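You operate a simulated robot arm through the tools that you are given. There is no shell and no other tool.

You run a simulated two-armed robot. Do the job below in one go: nothing can be reset, and whatever is moved stays where it is left.

JOB
On the side table, fold the tea towel in half.

The check looks at the end state, three seconds after you hand in, the way a careful person would. Anything else that was tipped, shoved, dropped, spilled or broken makes it a failure. Flat cloth is picked up by pressing the open fingertips on it (5 to 10 N) and closing them slowly along it; thin cloth reads only 2 to 8 mm in the jaws.

ROBOT AND FRAMES
Two 7-joint arms with two-finger parallel grippers on one trunk, on a base that moves. Base frame: it is fixed to the floor where the robot stands at the start and does not move with it; the origin is under the middle of the robot, x ahead of it, y to its left, z up; the surface under the hand at the start is at about z = 760. Units: mm, degrees, N and s.
The left shoulder is at the start at [70, 177, 1020], the right one opposite. With the tool pointing down near the work surface each hand reaches from about 300 to 740 mm from the robot's upright axis, wherever it stands, measured 20 degrees to its own side. Places, roughly: side table [500, -500, 800]; tea towel [500, 0, 800]. Payload 3.43 kg a hand.
The TCP of each hand is the grasp point between the finger pads, 30 mm short of the fingertips. In the tool frame z runs along the fingers and y along their closing line. The gripper opens to 94 mm. The fingers are 28 mm wide and 10 mm thick; the gripper's body (50 by 96 mm) begins 55 mm behind the TCP.
Orientation is that of the tool frame in the base frame, as [roll, pitch, yaw] about the fixed x, y, z axes, in that order (R = Rz(yaw) Ry(pitch) Rx(roll)). With the fingers straight down and closing along the base's y, the tool's x points along the base's -x, its y along +y and its z along -z.

CONTROLS
- The arms move only by the tool servo_tool. It takes "left_targets", "right_targets" or both (then of equal length, played together; a hand with none holds still); each is a list of rows, each an object (a shift or turn left out is 0, a gripper value left out holds the last) with "travel": the shift along the base's x, y, z in mm, a list of three; "delta_rot": the turn, a rotation vector about the base's x, y, z in degrees, a list of three; "fingers": the opening in per cent of the stroke, from 0 (shut) to 100 (fully open). In form: [{"travel": [dx, dy, dz], "delta_rot": [wx, wy, wz], "fingers": fingers}, ...]. A call has 1 to 20 rows; each row is the pose to reach, as a shift and turn from the pose commanded when the call began. Rows are played at 5 a second. More than 50 mm and 8.6 degrees between two rows, or a gripper value outside its range, and nothing of the call is played. Where a pose cannot be reached the arm comes as near as it can. A force on the tool above 40 N (or 10 N above the force at the start of the call, whichever is more), or a blocked arm, ends the call early, and 0.2 s more pass. Each finger travels about 153 mm/s and halts on what it meets, pressing with about 35 N; the grip force reading is that of the motor and also rises with nothing between the fingers. The clock runs only during rows and for 0.2 s after the last one: add rows that repeat a pose to give the fingers time. It gives the time, the measured TCP pose, the force on the tool (base axes), the opening and the grip force at its end, in the units of the frame above (readings bear some noise), with the torque about the TCP (base axes, N m) and any sound that the robot's microphone picked up, and new pictures: "show" is both (left out), scene, wrist or none (wrist: the cameras of the hands that moved).
- Cameras (640 x 400 px; columns grow to the right, rows downward): "scene" is now at [126.6, -5.5, 1315.7]; the picture's right is [-0.07, -1.00, 0.00], its down [-0.78, 0.06, -0.62] and it looks along [0.62, -0.05, -0.78] (base axes); focal length 294 px, centre (320, 200). "left" rides on the left gripper at [76, -14, -102] in its tool frame; the picture's right is [0.18, 0.98, 0.00], its down [-0.75, 0.14, -0.64] and it looks along [-0.63, 0.12, 0.77] (tool axes); focal length 243 px, centre (320, 200). "right" rides on the right gripper at [76, 14, -103] in its tool frame; the picture's right is [-0.18, 0.98, 0.00], its down [-0.75, -0.14, -0.64] and it looks along [-0.63, -0.12, 0.77] (tool axes); focal length 243 px, centre (320, 200). There is no depth. A picture from a camera that has moved, and an enlarged one, comes with that camera's place and axes in the base frame and with its lens.
- move_column(by): slides the trunk up (or, below 0, down) by that many mm; the arms and the scene camera ride with it, the base frame stays. It gives what a move gives, with no picture.
- base_move(legs): drives the robot by 1 to 6 legs, each [ahead, turn to the left] in mm and degrees, along the robot's own axes; the way and the turn of a leg run together, so that a leg with both is an arc; at most 1500 mm and 180 degrees a leg. The arms and the cameras ride along, it lands a little off, and it stops where it bumps. It gives what a move gives, and a new picture of the scene camera.
- aim_head(pan, tilt): turns the head with the scene camera to pan (to the left, within 86 degrees either way) and tilt (down, from -29 to 69), counted from straight ahead of the robot. It gives what a move gives, and a new picture of the scene camera.
- close_up(camera, box): a new picture of the part [left, top, right, bottom] of that camera's present view, enlarged. No time passes.
- hand_in(): hands the job in; it is judged then, once.

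Places have to be worked out from the pictures, the camera data and where the tool is seen. Open the grippers and draw the arms clear of the work before you hand the job in, unless the task says otherwise.

The tools are called by a JSON object that holds its "api" and its "payload". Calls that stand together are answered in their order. servo_tool: Moves the arms, as the interface text tells. Its arguments: {"type":"object","properties":{"left_targets":{"type":"array"},"right_targets":{"type":"array"},"show":{"type":"string","enum":["both","scene","wrist","none"]}},"required":[]} The other tools are called the same way: move_column (by) moves the trunk up or down; base_move (legs) drives the base; aim_head (pan, tilt) turns the head that bears the scene camera; close_up (camera, box) takes an enlarged picture of a part of a camera's view; hand_in () hands the job in.

At the start:

```text
time: 0.0
left_ee_pos: [470.0, 149.3, 909.5]
left_tool_rot: [180.0, 0.0, -180.0]
left_force: [0.4, -0.1, -0.2]
left_torque: [0.02, -0.01, -0.01]
left_grip_width: 93.9
left_finger_force: 0.0
right_ee_pos: [384.8, -177.8, 976.4]
right_tool_rot: [180.0, 0.1, -179.9]
right_force: [0.3, 0.3, 0.1]
right_torque: [-0.03, 0.02, -0.02]
right_grip_width: 94.2
right_finger_force: 0.1
trunk travel left (down, up): [-600.0, 240.0]
robot x, y, heading: [-0.7, 3.1, 0.2]
head pan, tilt (commanded): [-4.3, 51.3]
```

scene: 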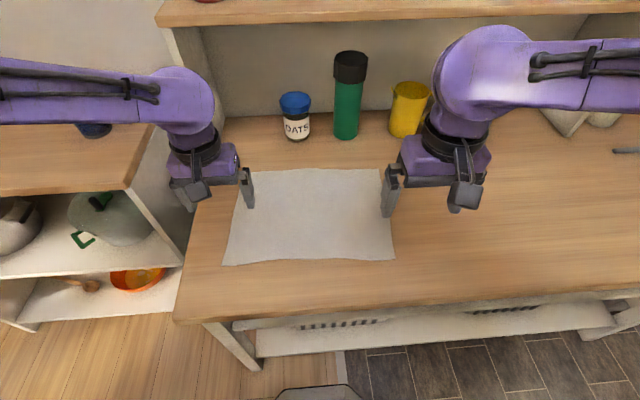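
right: 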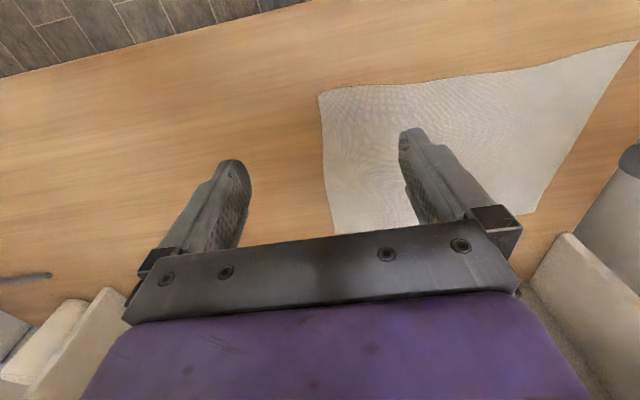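
left: 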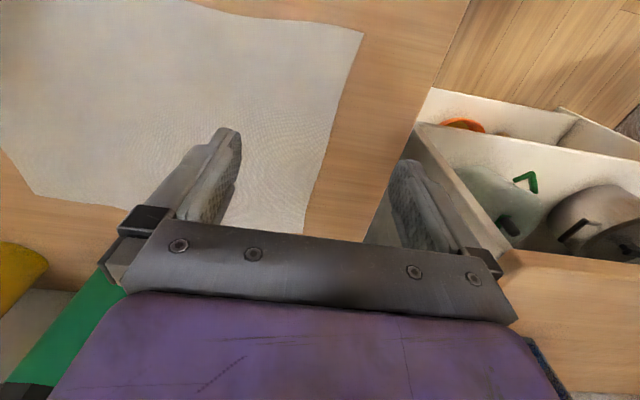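

I'm starting with an enlarged look at the towel. By my estimate its corners are near (684,162), (665,-211), (398,-185) and (410,174) at z≈760. I'll check these before moving.

{"api": "close_up", "payload": {"camera": "scene", "box": [200, 80, 456, 280]}}

{"api": "close_up", "payload": {"camera": "left", "box": [0, 0, 640, 400]}}

```text
2.00 times, centred on (328, 180) of scene
camera zoom: at [126.6, -5.5, 1315.7], right [-0.07, -1.0, 0.0], down [-0.78, 0.06, -0.62], along [0.62, -0.05, -0.78], focal length 589 px, centre (304, 240)
```

zoom: 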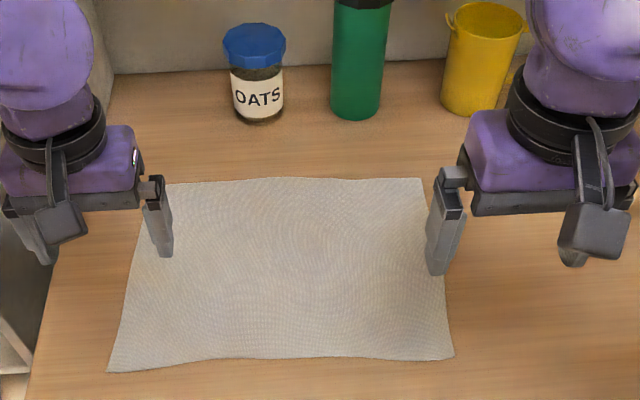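

```text
1.00 times, centred on (320, 200) of left (not enlarged: the box is as wide or as high as the picture)
camera zoom: at [393.4, 136.0, 1012.1], right [-0.18, 0.98, 0.0], down [0.75, 0.14, 0.64], along [0.63, 0.12, -0.77], focal length 243 px, centre (320, 200)
```

zoom: 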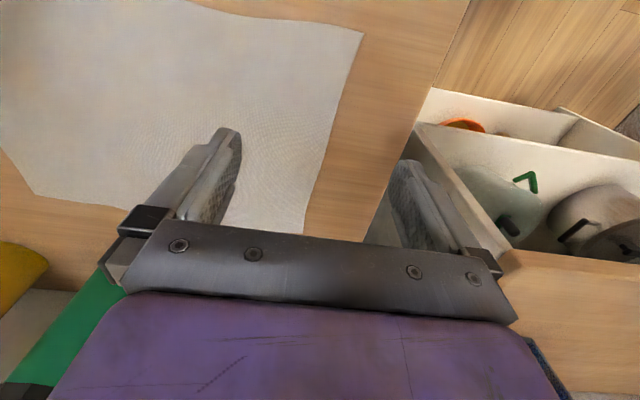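

The far edge of the towel runs about x≈678 on the left to x≈661 on the right, and the jars stand clear behind it at x>790. I'm moving both hands above the far corners at a safe height to look closer.

{"api": "servo_tool", "payload": {"left_targets": [{"travel": [0, -3, 0]}, {"travel": [30, -5, 0]}, {"travel": [65, -8, 0]}, {"travel": [100, -11, 0]}, {"travel": [130, -14, 0]}, {"travel": [160, -17, 0]}, {"travel": [180, -19, 0]}, {"travel": [190, -19, 0]}, {"travel": [190, -19, 0]}], "right_targets": [{"travel": [30, 0, -10]}, {"travel": [70, 1, -20]}, {"travel": [110, 2, -30]}, {"travel": [150, 3, -40]}, {"travel": [190, 4, -50]}, {"travel": [225, 5, -60]}, {"travel": [250, 5, -66]}, {"travel": [260, 5, -66]}, {"travel": [260, 5, -66]}]}}

```text
time: 2.0
left_ee_pos: [659.7, 129.1, 908.5]
left_tool_rot: [179.9, -0.1, 179.9]
left_force: [0.2, -0.4, -0.1]
left_torque: [-0.01, -0.01, 0.02]
left_grip_width: 94.1
left_finger_force: 0.0
right_ee_pos: [644.2, -171.9, 909.2]
right_tool_rot: [179.8, 0.1, -179.9]
right_force: [0.2, -0.9, 0.6]
right_torque: [-0.02, -0.03, -0.01]
right_grip_width: 93.9
right_finger_force: 0.1
trunk travel left (down, up): [-600.0, 240.0]
robot x, y, heading: [0.3, 0.4, -0.1]
head pan, tilt (commanded): [-4.3, 51.3]
camera scene: at [126.4, -5.5, 1315.7], right [-0.07, -1.0, 0.0], down [-0.78, 0.06, -0.62], along [0.62, -0.05, -0.78], focal length 294 px, centre (320, 200)
camera right: at [568.0, -157.4, 1012.0], right [0.18, 0.98, 0.0], down [0.75, -0.14, 0.64], along [0.63, -0.12, -0.77], focal length 243 px, centre (320, 200)
camera left: at [583.5, 116.9, 1011.9], right [-0.18, 0.98, 0.0], down [0.75, 0.14, 0.64], along [0.63, 0.12, -0.77], focal length 243 px, centre (320, 200)
```

scene: 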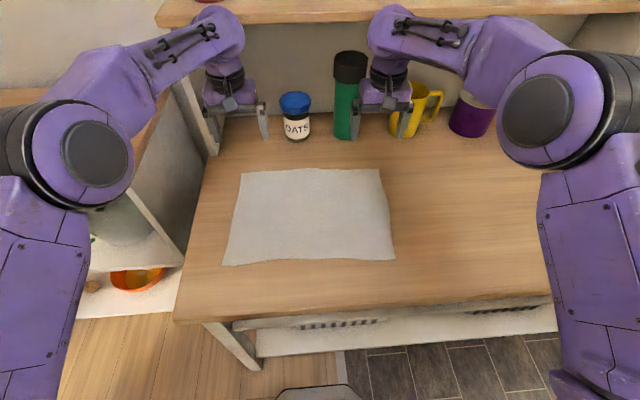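
right: 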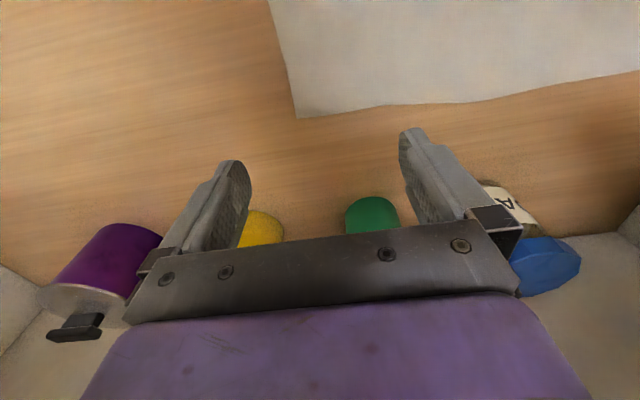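
left: 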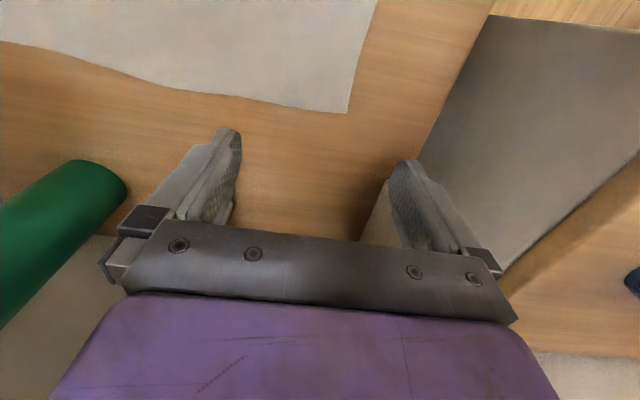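

The wrist cameras put the far corners at about (669,164) on the left and (660,-200) on the right. I'm narrowing both jaws to ~30 mm and lowering to about 12 mm above the cloth, just inside those corners.

{"api": "servo_tool", "payload": {"left_targets": [{"travel": [1, 7, -20], "fingers": 32}, {"travel": [1, 7, -45], "fingers": 32}, {"travel": [1, 7, -70], "fingers": 32}, {"travel": [1, 7, -90], "fingers": 32}, {"travel": [1, 7, -104], "fingers": 32}, {"travel": [1, 7, -104], "fingers": 32}], "right_targets": [{"travel": [7, -1, -20], "fingers": 32}, {"travel": [7, -1, -45], "fingers": 32}, {"travel": [7, -1, -70], "fingers": 32}, {"travel": [7, -1, -90], "fingers": 32}, {"travel": [7, -1, -104], "fingers": 32}, {"travel": [7, -1, -104], "fingers": 32}]}}

```text
time: 3.4
left_ee_pos: [659.9, 136.1, 807.9]
left_tool_rot: [180.0, 0.0, -180.0]
left_force: [0.4, 0.7, 0.5]
left_torque: [0.01, 0.01, -0.03]
left_grip_width: 30.0
left_finger_force: 0.0
right_ee_pos: [654.4, -173.2, 806.8]
right_tool_rot: [179.8, 0.1, -180.0]
right_force: [0.8, 0.1, 0.0]
right_torque: [0.01, 0.0, -0.04]
right_grip_width: 30.0
right_finger_force: 0.0
trunk travel left (down, up): [-600.0, 240.0]
robot x, y, heading: [2.9, 0.7, 0.1]
head pan, tilt (commanded): [-4.3, 51.3]
camera scene: at [126.4, -5.4, 1315.7], right [-0.07, -1.0, 0.0], down [-0.78, 0.06, -0.62], along [0.62, -0.05, -0.78], focal length 294 px, centre (320, 200)
camera right: at [576.8, -159.0, 910.1], right [0.18, 0.98, 0.0], down [0.75, -0.14, 0.64], along [0.63, -0.12, -0.77], focal length 243 px, centre (320, 200)
camera left: at [582.9, 123.0, 909.1], right [-0.18, 0.98, 0.0], down [0.75, 0.14, 0.64], along [0.63, 0.12, -0.77], focal length 243 px, centre (320, 200)
```

scene: 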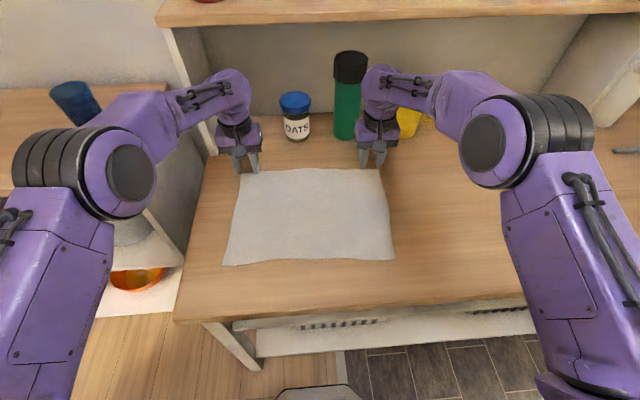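
right: 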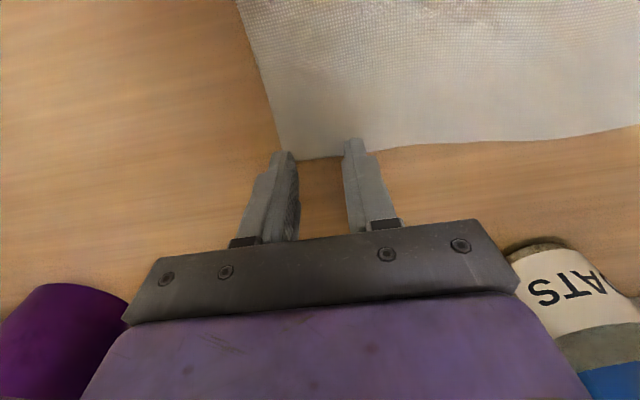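
left: 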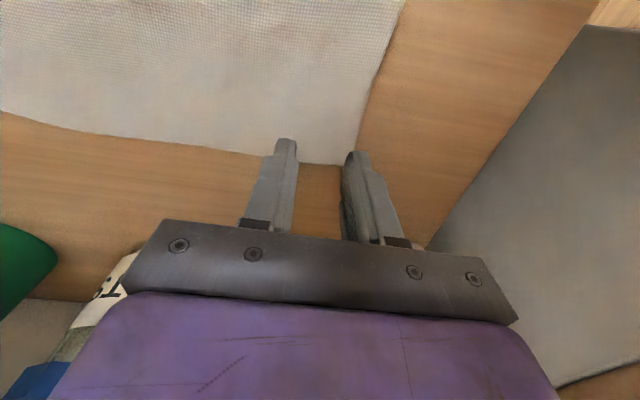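

The tips sit about 17 mm above the cloth, overlapping the far edge by ~20 mm, with the right one slightly too far out. I'm shifting the right hand 4 mm in and lowering both in small steps, watching the force.

{"api": "servo_tool", "payload": {"left_targets": [{"travel": [0, 0, -5]}, {"travel": [0, 0, -10]}, {"travel": [0, 0, -13]}, {"travel": [0, 0, -15]}, {"travel": [0, 0, -15]}], "right_targets": [{"travel": [-4, 0, -5]}, {"travel": [-4, 0, -10]}, {"travel": [-4, 0, -13]}, {"travel": [-4, 0, -15]}, {"travel": [-4, 0, -15]}], "show": "wrist"}}

```text
time: 4.6
left_ee_pos: [659.7, 135.1, 791.9]
left_tool_rot: [179.9, 0.1, -180.0]
left_force: [0.8, 0.5, 5.0]
left_torque: [0.01, -0.04, 0.01]
left_grip_width: 30.1
left_finger_force: 0.0
right_ee_pos: [648.7, -173.5, 792.5]
right_tool_rot: [179.9, 0.1, -180.0]
right_force: [-0.7, -0.2, 0.3]
right_torque: [-0.01, 0.01, -0.04]
right_grip_width: 30.3
right_finger_force: 0.1
trunk travel left (down, up): [-600.0, 240.0]
robot x, y, heading: [-3.2, -0.9, 0.1]
head pan, tilt (commanded): [-4.3, 51.3]
camera right: at [571.7, -158.8, 895.7], right [0.18, 0.98, 0.0], down [0.75, -0.14, 0.64], along [0.63, -0.12, -0.77], focal length 243 px, centre (320, 200)
camera left: at [584.0, 123.2, 893.7], right [-0.18, 0.98, 0.0], down [0.75, 0.14, 0.64], along [0.63, 0.12, -0.77], focal length 243 px, centre (320, 200)
```

right: 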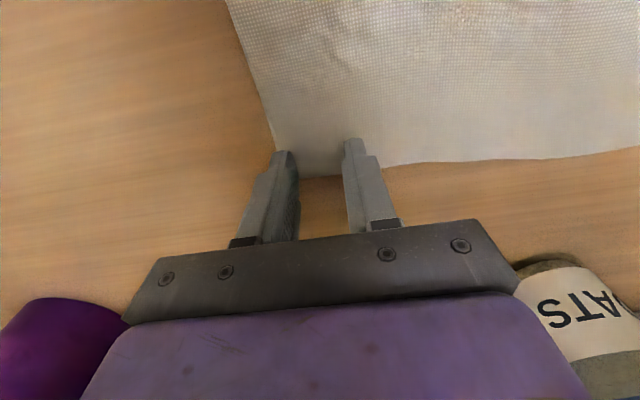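
left: 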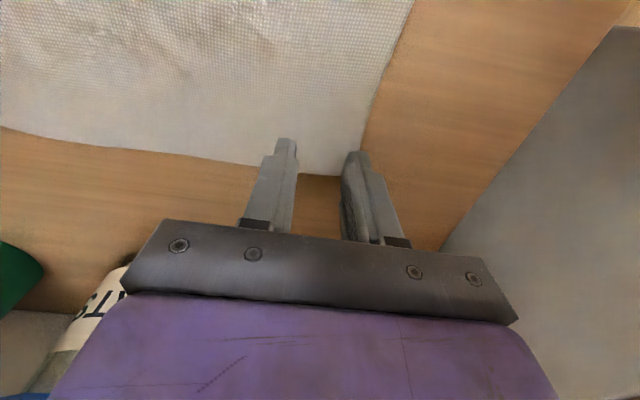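

The left tips press with 5 N and the right hand isn't quite touching yet. I'm lowering the right ~2.5 mm and the left ~0.5 mm.

{"api": "servo_tool", "payload": {"left_targets": [{"travel": [0, 0, -0.5]}, {"travel": [0, 0, -0.5]}, {"travel": [0, 0, -0.5]}], "right_targets": [{"travel": [0, 0, -1]}, {"travel": [0, 0, -1.8]}, {"travel": [0, 0, -1.8]}], "show": "none"}}

```text
time: 5.4
left_ee_pos: [661.0, 136.0, 791.5]
left_tool_rot: [179.9, 0.2, 179.9]
left_force: [1.1, -0.2, 5.2]
left_torque: [0.02, -0.04, -0.03]
left_grip_width: 29.8
left_finger_force: 0.1
right_ee_pos: [647.8, -173.3, 791.6]
right_tool_rot: [179.8, 0.2, -179.9]
right_force: [0.6, 0.6, 5.1]
right_torque: [-0.02, -0.02, 0.04]
right_grip_width: 30.2
right_finger_force: 0.1
trunk travel left (down, up): [-600.0, 240.0]
robot x, y, heading: [2.8, -1.0, -0.0]
head pan, tilt (commanded): [-4.3, 51.3]
```

Both hands now read about 5 N. I'm adding a little pressure (~7–8 N) and closing both jaws slowly to gather the cloth.

{"api": "servo_tool", "payload": {"left_targets": [{"travel": [0, 0, -0.8], "fingers": 32}, {"travel": [0, 0, -0.8], "fingers": 30}, {"travel": [0, 0, -0.8], "fingers": 28}, {"travel": [0, 0, -0.8], "fingers": 26}, {"travel": [0, 0, -0.8], "fingers": 24}, {"travel": [0, 0, -0.8], "fingers": 22}, {"travel": [0, 0, -0.8], "fingers": 20}, {"travel": [0, 0, -0.8], "fingers": 18}, {"travel": [0, 0, -0.8], "fingers": 16}, {"travel": [0, 0, -0.8], "fingers": 14}, {"travel": [0, 0, -0.8], "fingers": 12}, {"travel": [0, 0, -0.8], "fingers": 12}], "right_targets": [{"travel": [0, 0, -0.8], "fingers": 32}, {"travel": [0, 0, -0.8], "fingers": 30}, {"travel": [0, 0, -0.8], "fingers": 28}, {"travel": [0, 0, -0.8], "fingers": 26}, {"travel": [0, 0, -0.8], "fingers": 24}, {"travel": [0, 0, -0.8], "fingers": 22}, {"travel": [0, 0, -0.8], "fingers": 20}, {"travel": [0, 0, -0.8], "fingers": 18}, {"travel": [0, 0, -0.8], "fingers": 16}, {"travel": [0, 0, -0.8], "fingers": 14}, {"travel": [0, 0, -0.8], "fingers": 12}, {"travel": [0, 0, -0.8], "fingers": 12}], "show": "wrist"}}

```text
time: 8.0
left_ee_pos: [657.6, 135.9, 791.7]
left_tool_rot: [-179.9, 0.2, 180.0]
left_force: [0.0, -1.6, 11.6]
left_torque: [-0.08, 0.03, 0.0]
left_grip_width: 10.9
left_finger_force: 0.0
right_ee_pos: [646.8, -172.8, 792.3]
right_tool_rot: [179.8, 0.2, -180.0]
right_force: [-0.1, 1.8, 5.7]
right_torque: [0.1, 0.01, 0.01]
right_grip_width: 11.4
right_finger_force: 0.1
trunk travel left (down, up): [-600.0, 240.0]
robot x, y, heading: [0.7, -2.9, 0.1]
head pan, tilt (commanded): [-4.3, 51.3]
camera right: at [569.9, -159.0, 894.7], right [0.18, 0.98, 0.0], down [0.75, -0.14, 0.64], along [0.63, -0.12, -0.76], focal length 243 px, centre (320, 200)
camera left: at [582.0, 122.7, 893.5], right [-0.18, 0.98, 0.0], down [0.75, 0.14, 0.64], along [0.63, 0.12, -0.76], focal length 243 px, centre (320, 200)
```

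right: 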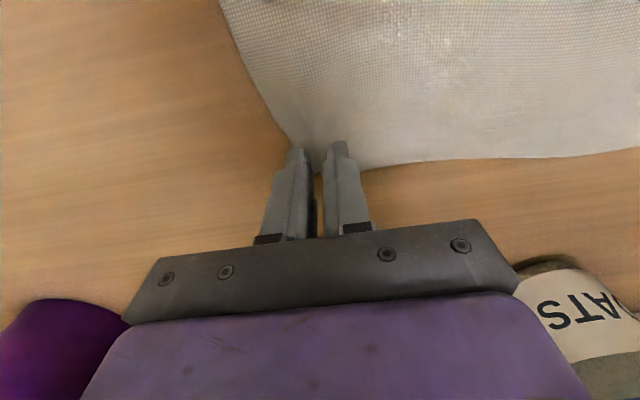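
left: 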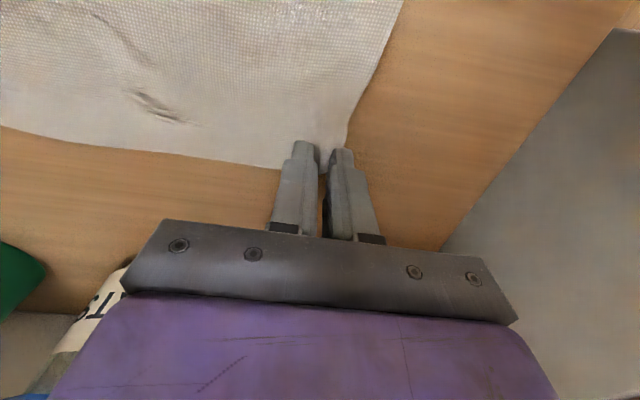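

The cloth is following the fingertips: the outer edges have been drawn inward toward the jaws. I'm closing fully.

{"api": "servo_tool", "payload": {"left_targets": [{"fingers": 10}, {"fingers": 8}, {"fingers": 6}, {"fingers": 4}, {"fingers": 2}, {"fingers": 0}, {"fingers": 0}, {"fingers": 0}], "right_targets": [{"fingers": 10}, {"fingers": 8}, {"fingers": 6}, {"fingers": 4}, {"fingers": 2}, {"fingers": 0}, {"fingers": 0}, {"fingers": 0}], "show": "both"}}

```text
time: 9.8
left_ee_pos: [658.6, 136.0, 791.2]
left_tool_rot: [-180.0, 0.1, -180.0]
left_force: [0.3, -4.1, 8.2]
left_torque: [-0.11, 0.02, -0.01]
left_grip_width: 2.2
left_finger_force: 35.2
right_ee_pos: [647.4, -173.9, 792.3]
right_tool_rot: [-180.0, 0.3, -179.9]
right_force: [1.0, 4.6, 11.3]
right_torque: [0.11, -0.08, -0.01]
right_grip_width: 1.1
right_finger_force: 35.4
trunk travel left (down, up): [-600.0, 240.0]
robot x, y, heading: [2.5, 3.1, 0.3]
head pan, tilt (commanded): [-4.3, 51.3]
camera scene: at [123.4, -5.4, 1316.1], right [-0.07, -1.0, 0.0], down [-0.78, 0.06, -0.63], along [0.63, -0.05, -0.78], focal length 294 px, centre (320, 200)
camera right: at [569.8, -158.9, 895.0], right [0.18, 0.98, 0.0], down [0.75, -0.14, 0.65], along [0.63, -0.12, -0.76], focal length 243 px, centre (320, 200)
camera left: at [581.8, 122.6, 893.6], right [-0.18, 0.98, 0.0], down [0.75, 0.14, 0.64], along [0.63, 0.12, -0.76], focal length 243 px, centre (320, 200)
```

scene: 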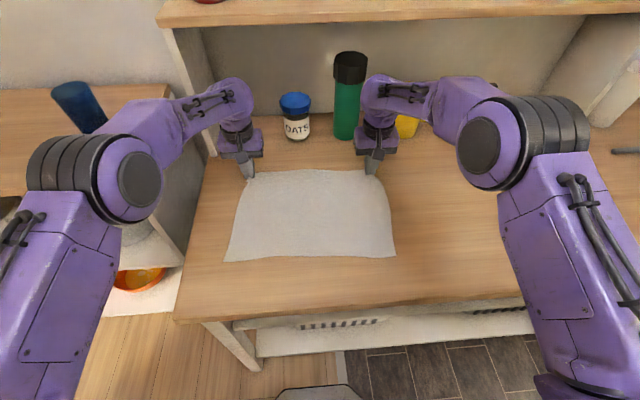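
right: 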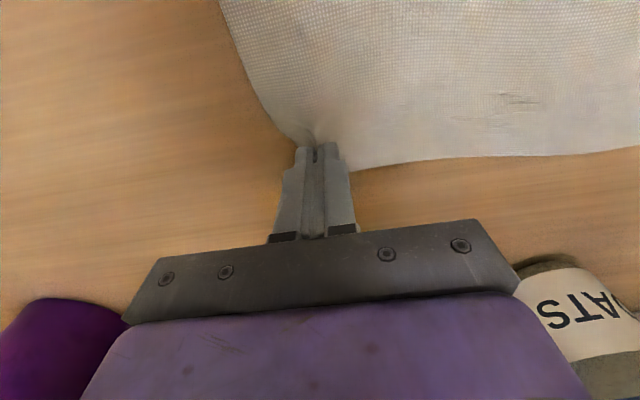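
left: 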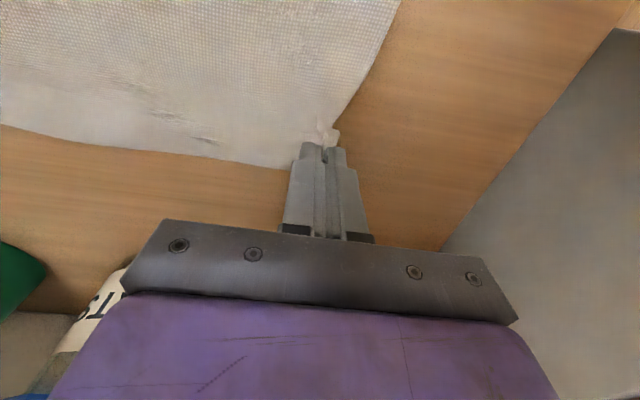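

The left jaw reads 2.2 mm with cloth visible between the fingers. The right reads 1.1 mm, which is doubtful, so I'll lift both gently by 35 mm to see whether each corner comes up.

{"api": "servo_tool", "payload": {"left_targets": [{"travel": [0, 0, 5]}, {"travel": [0, 0, 12]}, {"travel": [0, 0, 20]}, {"travel": [-3, 0, 30]}, {"travel": [-5, 0, 40]}, {"travel": [-5, 0, 40]}], "right_targets": [{"travel": [0, 0, 5]}, {"travel": [0, 0, 12]}, {"travel": [0, 0, 20]}, {"travel": [-3, 0, 30]}, {"travel": [-5, 0, 40]}, {"travel": [-5, 0, 40]}], "show": "both"}}

```text
time: 11.2
left_ee_pos: [655.8, 136.7, 828.9]
left_tool_rot: [180.0, -0.1, -180.0]
left_force: [-0.2, -2.5, -0.6]
left_torque: [-0.08, -0.01, 0.05]
left_grip_width: 2.5
left_finger_force: 35.1
right_ee_pos: [644.1, -173.7, 828.7]
right_tool_rot: [179.9, 0.0, -179.9]
right_force: [-0.1, 2.1, 0.4]
right_torque: [0.06, -0.01, -0.07]
right_grip_width: 0.9
right_finger_force: 35.3
trunk travel left (down, up): [-600.0, 240.0]
robot x, y, heading: [0.1, 0.1, -0.1]
head pan, tilt (commanded): [-4.3, 51.3]
camera scene: at [127.2, -5.5, 1315.6], right [-0.07, -1.0, 0.0], down [-0.78, 0.06, -0.62], along [0.62, -0.05, -0.78], focal length 294 px, centre (320, 200)
camera right: at [567.3, -159.5, 931.9], right [0.18, 0.98, 0.0], down [0.75, -0.14, 0.64], along [0.63, -0.12, -0.77], focal length 243 px, centre (320, 200)
camera left: at [579.4, 123.5, 931.1], right [-0.18, 0.98, 0.0], down [0.75, 0.14, 0.64], along [0.63, 0.12, -0.77], focal length 243 px, centre (320, 200)
```

scene: 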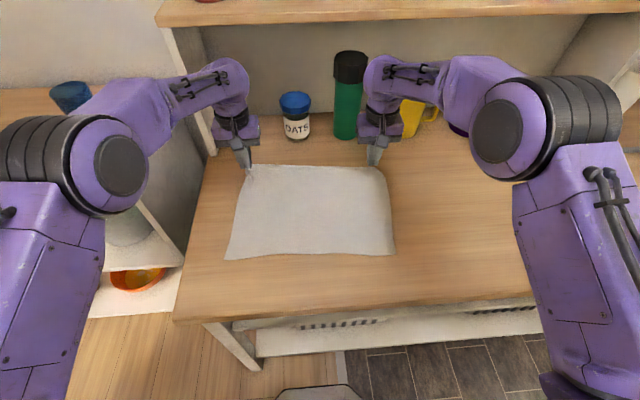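
right: 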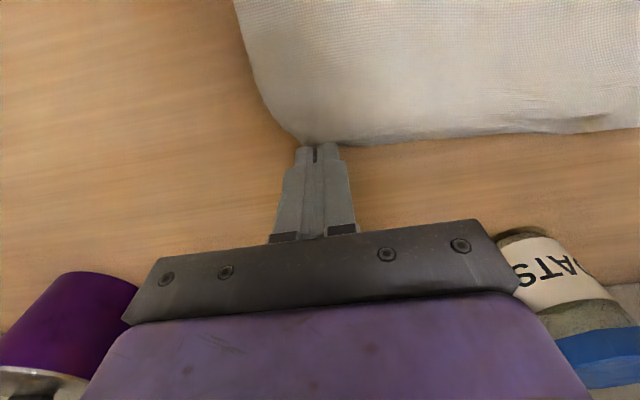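
left: 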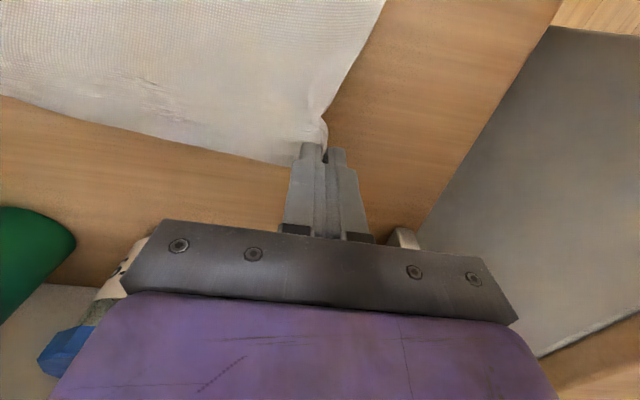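

{"api": "close_up", "payload": {"camera": "scene", "box": [210, 120, 410, 270]}}

{"api": "close_up", "payload": {"camera": "right", "box": [220, 80, 420, 205]}}

{"api": "close_up", "payload": {"camera": "left", "box": [220, 80, 420, 205]}}

```text
2.67 times, centred on (310, 195) of scene
camera zoom: at [127.2, -5.5, 1315.6], right [-0.07, -1.0, 0.0], down [-0.78, 0.06, -0.62], along [0.62, -0.05, -0.78], focal length 785 px, centre (347, 213)
```

zoom: 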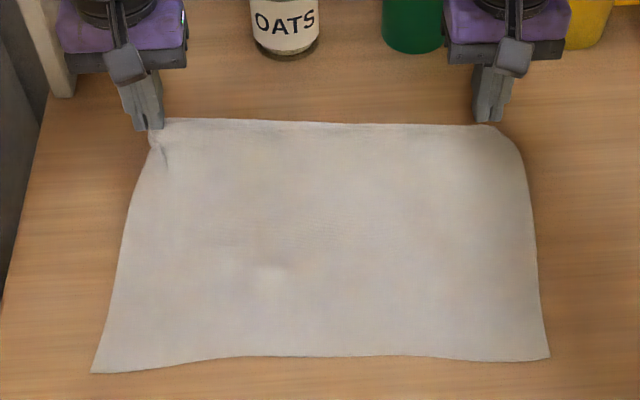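

```text
3.20 times, centred on (320, 142) of right
camera zoom: at [567.3, -159.5, 931.9], right [0.18, 0.98, 0.0], down [0.75, -0.14, 0.64], along [0.63, -0.12, -0.77], focal length 776 px, centre (320, 384)
```

zoom: 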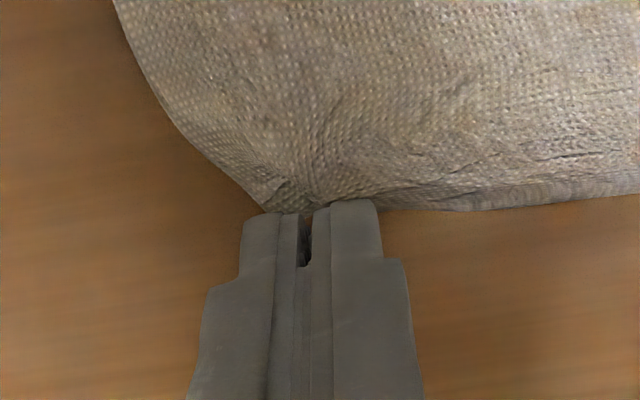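

```text
3.20 times, centred on (320, 142) of left
camera zoom: at [579.4, 123.5, 931.1], right [-0.18, 0.98, 0.0], down [0.75, 0.14, 0.64], along [0.63, 0.12, -0.77], focal length 776 px, centre (320, 384)
```

zoom: 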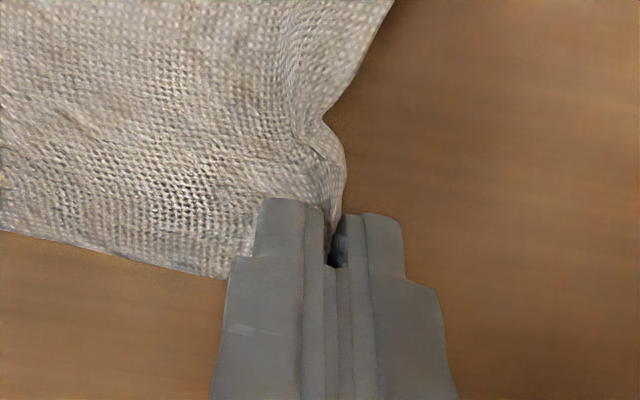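

Both corners are lifted, and the opposing ±2 N side forces show that the right jaw holds cloth too. I'll arc both hands up and toward the robot until they are above the fold line (x≈538), easing the side tension and tilting the fingers slightly forward.

{"api": "servo_tool", "payload": {"left_targets": [{"travel": [-4, 0, 10]}, {"travel": [-10, 0, 20]}, {"travel": [-18, 0, 31]}, {"travel": [-28, 0, 42]}, {"travel": [-40, 1, 52]}, {"travel": [-53, 2, 61]}, {"travel": [-68.6, 3, 68], "delta_rot": [0, -3, 0]}, {"travel": [-85, 4, 74], "delta_rot": [0, -6, 0]}, {"travel": [-101.7, 5, 77.6], "delta_rot": [0, -9, 0]}, {"travel": [-118, 6, 79.4], "delta_rot": [0, -12, 0]}, {"travel": [-118, 6, 79.4], "delta_rot": [0, -12, 0]}], "right_targets": [{"travel": [-4, 2, 10]}, {"travel": [-10, 4, 20]}, {"travel": [-17, 5, 31]}, {"travel": [-27, 6, 42]}, {"travel": [-38.5, 7, 52]}, {"travel": [-51, 8, 61]}, {"travel": [-66, 9, 68], "delta_rot": [0, -3, 0]}, {"travel": [-82, 10, 74], "delta_rot": [0, -6, 0]}, {"travel": [-97.7, 11, 77.6], "delta_rot": [0, -9, 0]}, {"travel": [-114, 12, 79.4], "delta_rot": [0, -12, 0]}, {"travel": [-114, 12, 79.4], "delta_rot": [0, -12, 0]}], "show": "both"}}

```text
time: 13.6
left_ee_pos: [537.4, 143.9, 909.0]
left_tool_rot: [-179.9, 11.9, 180.0]
left_force: [0.3, -1.4, 0.2]
left_torque: [-0.05, 0.03, 0.0]
left_grip_width: 2.2
left_finger_force: 35.1
right_ee_pos: [530.2, -162.3, 907.2]
right_tool_rot: [180.0, 12.0, -179.9]
right_force: [-0.8, 1.2, -1.2]
right_torque: [0.03, 0.02, -0.01]
right_grip_width: 0.8
right_finger_force: 34.9
trunk travel left (down, up): [-600.0, 240.0]
robot x, y, heading: [1.2, 3.6, 0.3]
head pan, tilt (commanded): [-4.3, 51.3]
camera scene: at [128.2, -5.5, 1315.5], right [-0.07, -1.0, 0.0], down [-0.78, 0.06, -0.62], along [0.62, -0.05, -0.78], focal length 294 px, centre (320, 200)
camera right: at [434.0, -147.3, 993.3], right [0.18, 0.98, 0.04], down [0.6, -0.14, 0.78], along [0.78, -0.12, -0.62], focal length 243 px, centre (320, 200)
camera left: at [442.0, 130.8, 992.5], right [-0.18, 0.98, -0.04], down [0.6, 0.14, 0.78], along [0.78, 0.12, -0.62], focal length 243 px, centre (320, 200)
```

scene: 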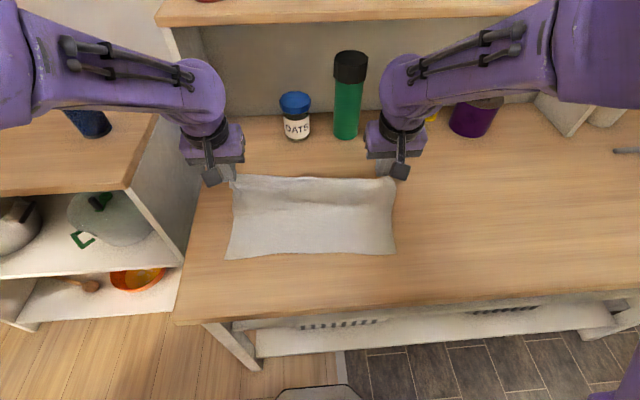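
right: 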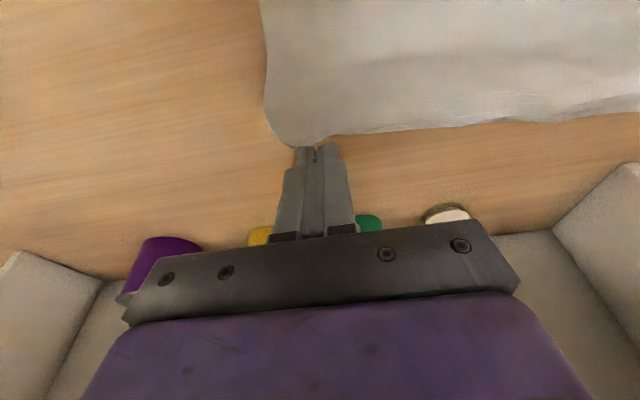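
left: 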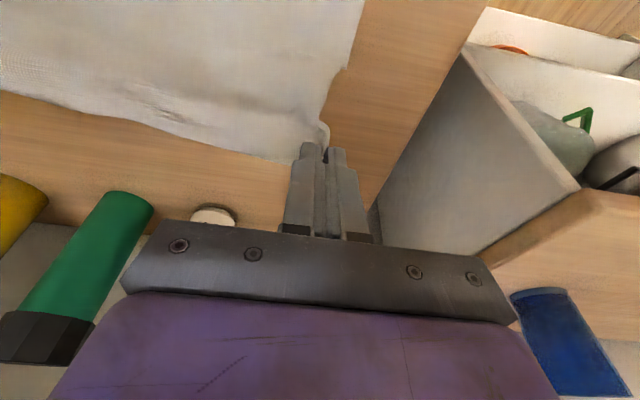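

Both corners are up above the fold line. The near edge may have crept a few mm, so I'll zoom in to check before completing the fold.

{"api": "close_up", "payload": {"camera": "scene", "box": [200, 120, 456, 280]}}

```text
2.50 times, centred on (328, 200) of scene
camera zoom: at [128.2, -5.5, 1315.5], right [-0.07, -1.0, 0.0], down [-0.78, 0.06, -0.62], along [0.62, -0.05, -0.78], focal length 736 px, centre (300, 200)
```

zoom: 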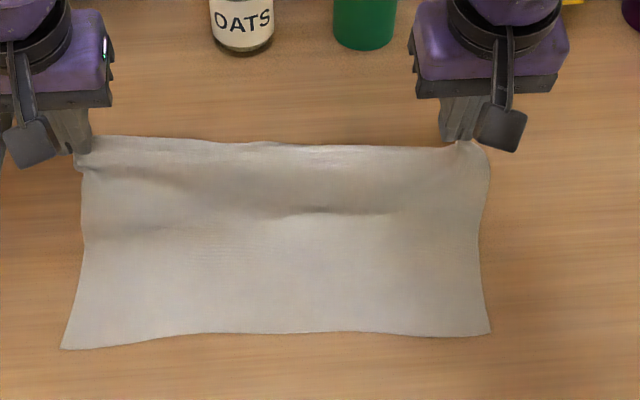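

The lower half has crept about 15 mm away from me, so the near corners are now about (426,171) on the left and (416,-189) on the right. I'm bringing the held corners over and down toward these, keeping slack so nothing drags further.

{"api": "servo_tool", "payload": {"left_targets": [{"travel": [-11.5, 0, -2.4], "delta_rot": [0, -3, 0]}, {"travel": [-25, 0, -6.8], "delta_rot": [0, -6, 0]}, {"travel": [-38.5, 0, -13.3], "delta_rot": [0, -9, 0]}, {"travel": [-52, 1, -21.9], "delta_rot": [0, -12, 0]}, {"travel": [-65.4, 1, -32.6], "delta_rot": [0, -15, 0]}, {"travel": [-77.8, 1, -45.4], "delta_rot": [0, -18, 0]}, {"travel": [-89.1, 2, -59.2], "delta_rot": [0, -21, 0]}, {"travel": [-99.4, 2, -73.1], "delta_rot": [0, -24, 0]}, {"travel": [-108.2, 2, -85.7], "delta_rot": [0, -26, 0]}, {"travel": [-114, 2, -92], "delta_rot": [0, -28, 0]}, {"travel": [-114, 2, -92], "delta_rot": [0, -28, 0]}], "right_targets": [{"travel": [-11.3, 0, -2.4], "delta_rot": [0, -3, 0]}, {"travel": [-24.5, 0, -6.8], "delta_rot": [0, -6, 0]}, {"travel": [-37.8, 0, -13.3], "delta_rot": [0, -9, 0]}, {"travel": [-51, 0, -21.9], "delta_rot": [0, -12, 0]}, {"travel": [-64.3, 0, -32.6], "delta_rot": [0, -15, 0]}, {"travel": [-76.5, 0, -45.4], "delta_rot": [0, -18, 0]}, {"travel": [-87.5, 0, -59.2], "delta_rot": [0, -21, 0]}, {"travel": [-97.7, 0, -73.1], "delta_rot": [0, -24, 0]}, {"travel": [-106.4, 0, -85.7], "delta_rot": [0, -26, 0]}, {"travel": [-112, 0, -92], "delta_rot": [0, -28, 0]}, {"travel": [-112, 0, -92], "delta_rot": [0, -28, 0]}], "show": "both"}}

{"api": "close_up", "payload": {"camera": "scene", "box": [200, 140, 456, 300]}}

```text
time: 16.0
left_ee_pos: [424.7, 140.6, 822.6]
left_tool_rot: [-177.5, 40.2, -178.0]
left_force: [-0.1, -0.7, -0.1]
left_torque: [0.01, -0.04, 0.01]
left_grip_width: 2.5
left_finger_force: 35.5
right_ee_pos: [424.1, -158.2, 817.9]
right_tool_rot: [179.2, 40.3, 179.5]
right_force: [0.6, -0.1, 0.0]
right_torque: [-0.06, 0.05, -0.01]
right_grip_width: 0.8
right_finger_force: 35.1
right hand out of reach, approached as far as the arm can: row 10, 11
trunk travel left (down, up): [-600.0, 240.0]
robot x, y, heading: [-2.7, -0.6, 0.0]
head pan, tilt (commanded): [-4.3, 51.3]
camera scene: at [126.5, -5.6, 1315.7], right [-0.07, -1.0, 0.0], down [-0.78, 0.06, -0.62], along [0.62, -0.05, -0.78], focal length 294 px, centre (320, 200)
camera right: at [299.3, -143.2, 847.5], right [0.14, 0.98, 0.13], down [0.16, -0.15, 0.98], along [0.98, -0.12, -0.18], focal length 243 px, centre (320, 200)
camera left: at [300.3, 127.3, 851.5], right [-0.15, 0.98, -0.15], down [0.16, 0.17, 0.97], along [0.98, 0.12, -0.18], focal length 243 px, centre (320, 200)
```

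scene: 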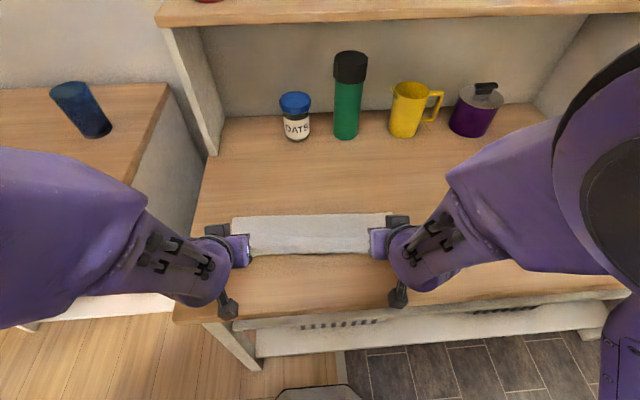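
right: 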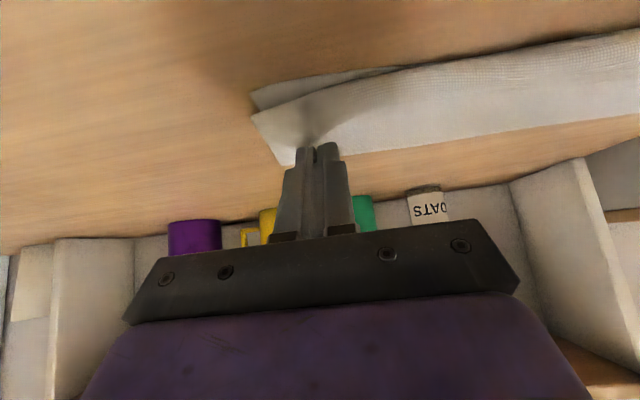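
left: 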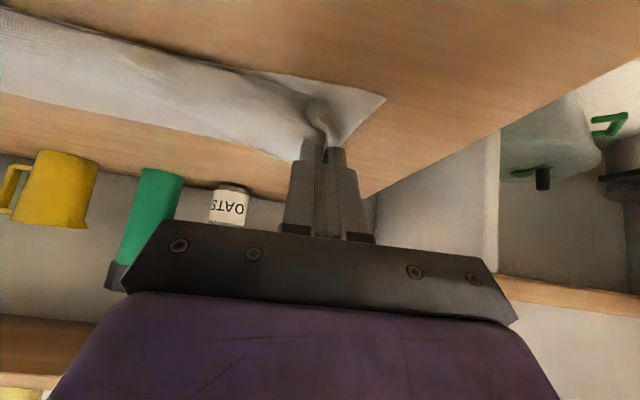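

```text
2.50 times, centred on (328, 220) of scene
camera zoom: at [126.5, -5.6, 1315.7], right [-0.07, -1.0, 0.0], down [-0.78, 0.06, -0.62], along [0.62, -0.05, -0.78], focal length 736 px, centre (300, 150)
```

zoom: 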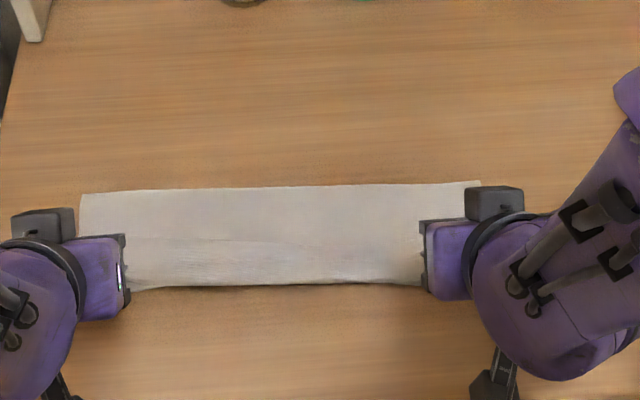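

The right arm has reached its inner limit with this tilt. The tips are at about x=444 and ~37 mm above the table, with the held edge nearly over the near edge. I'll look closely at the held corners.

{"api": "close_up", "payload": {"camera": "right", "box": [200, 50, 440, 200]}}

{"api": "close_up", "payload": {"camera": "left", "box": [200, 50, 440, 200]}}

```text
2.67 times, centred on (320, 125) of right
camera zoom: at [299.3, -143.2, 847.5], right [0.14, 0.98, 0.13], down [0.16, -0.15, 0.98], along [0.98, -0.12, -0.18], focal length 647 px, centre (320, 400)
```

zoom: 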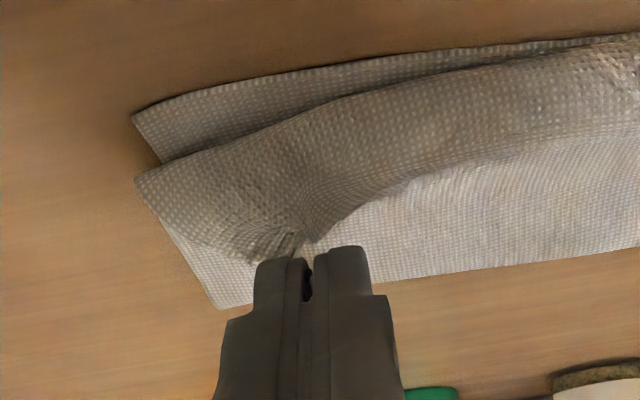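

```text
2.67 times, centred on (320, 125) of left
camera zoom: at [300.3, 127.3, 851.5], right [-0.15, 0.98, -0.15], down [0.16, 0.17, 0.97], along [0.98, 0.12, -0.18], focal length 647 px, centre (320, 400)
```

zoom: 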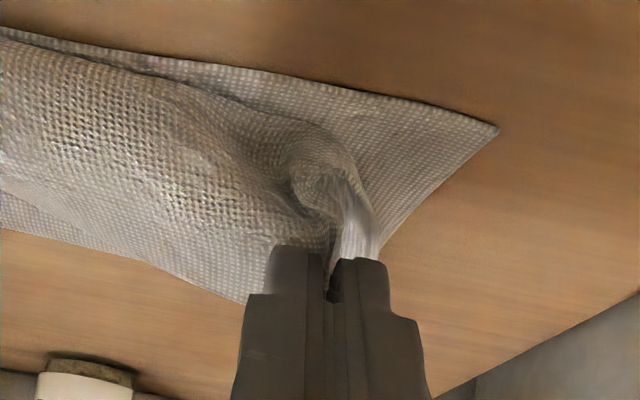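

The upper layer's edge hangs toward me from the jaws with its corner almost over the lower corner, so the fold is the right way round. I'm reducing the tilt to 20° to regain reach and lowering the tips to ~18 mm above the table.

{"api": "servo_tool", "payload": {"left_targets": [{"travel": [1.5, -0.5, 0], "delta_rot": [0, 5, 0]}, {"travel": [3, -1, -2], "delta_rot": [0, 10, 0]}, {"travel": [4.5, -1.5, -5], "delta_rot": [0, 15, 0]}, {"travel": [5.7, -2, -8], "delta_rot": [0, 20, 0]}, {"travel": [5.7, -2, -10.6], "delta_rot": [0, 20, 0]}, {"travel": [5.7, -2, -10.6], "delta_rot": [0, 20, 0]}], "right_targets": [{"travel": [1.5, 0.5, 0], "delta_rot": [0, 5, 0]}, {"travel": [3, 1, -2], "delta_rot": [0, 10, 0]}, {"travel": [4, 1.5, -5], "delta_rot": [0, 15, 0]}, {"travel": [5, 2, -8], "delta_rot": [0, 20, 0]}, {"travel": [5, 2, -10], "delta_rot": [0, 20, 0]}, {"travel": [5, 2, -10], "delta_rot": [0, 20, 0]}], "show": "both"}}

{"api": "close_up", "payload": {"camera": "right", "box": [200, 30, 440, 180]}}

{"api": "close_up", "payload": {"camera": "left", "box": [200, 30, 440, 180]}}

```text
time: 17.4
left_ee_pos: [427.6, 143.4, 807.0]
left_tool_rot: [179.9, 20.0, 180.0]
left_force: [-0.3, 0.5, 0.8]
left_torque: [-0.04, -0.03, 0.01]
left_grip_width: 2.1
left_finger_force: 35.1
right_ee_pos: [429.2, -157.0, 805.2]
right_tool_rot: [179.9, 20.0, -179.9]
right_force: [0.2, -0.2, 0.2]
right_torque: [0.0, 0.0, 0.0]
right_grip_width: 0.7
right_finger_force: 34.9
trunk travel left (down, up): [-600.0, 240.0]
robot x, y, heading: [3.9, 1.5, -0.1]
head pan, tilt (commanded): [-4.3, 51.3]
camera scene: at [126.8, -5.5, 1315.7], right [-0.07, -1.0, 0.0], down [-0.78, 0.06, -0.62], along [0.62, -0.05, -0.78], focal length 294 px, centre (320, 200)
camera right: at [321.4, -142.3, 876.7], right [0.17, 0.98, 0.06], down [0.49, -0.14, 0.86], along [0.86, -0.12, -0.5], focal length 243 px, centre (320, 200)
camera left: at [322.1, 130.2, 876.2], right [-0.17, 0.98, -0.06], down [0.49, 0.14, 0.86], along [0.85, 0.12, -0.51], focal length 243 px, centre (320, 200)
```

scene: 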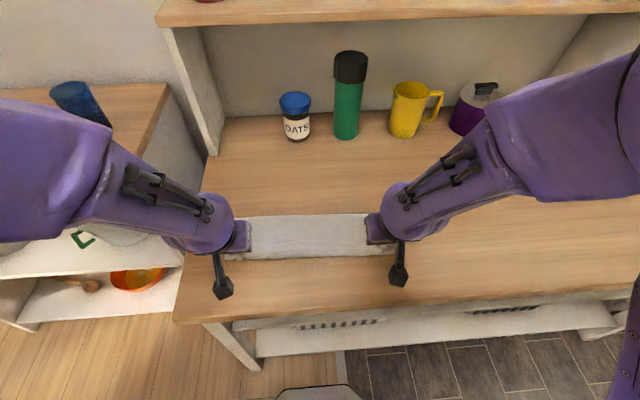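
right: 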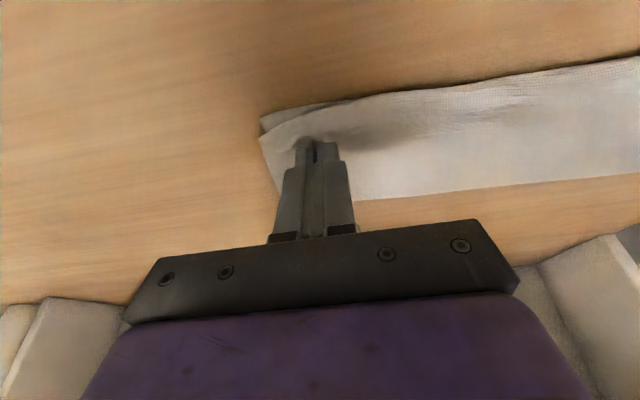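
left: 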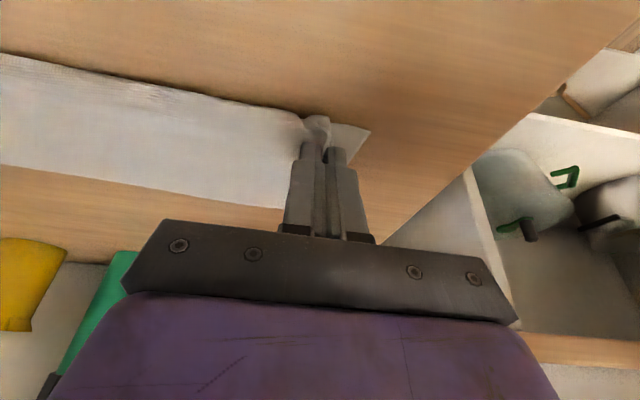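

```text
2.67 times, centred on (320, 105) of right
camera zoom: at [321.4, -142.3, 876.7], right [0.17, 0.98, 0.06], down [0.49, -0.14, 0.86], along [0.86, -0.12, -0.5], focal length 647 px, centre (320, 453)
```

zoom: 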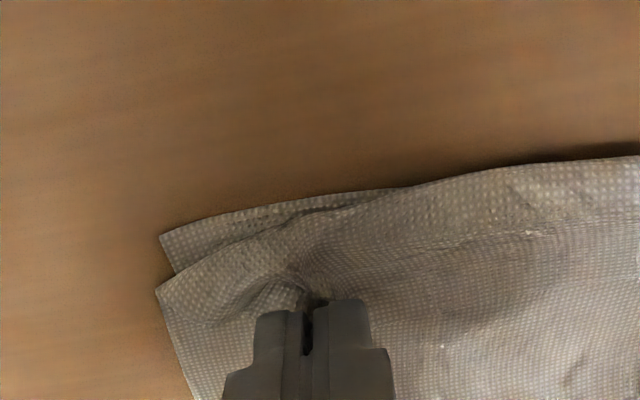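

```text
2.67 times, centred on (320, 105) of left
camera zoom: at [322.1, 130.2, 876.2], right [-0.17, 0.98, -0.06], down [0.49, 0.14, 0.86], along [0.85, 0.12, -0.51], focal length 647 px, centre (320, 453)
```

zoom: 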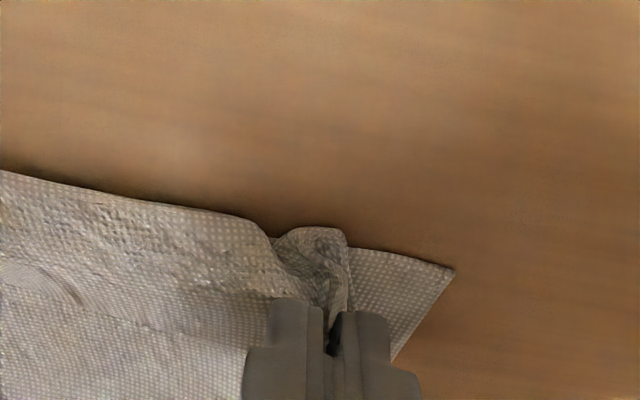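

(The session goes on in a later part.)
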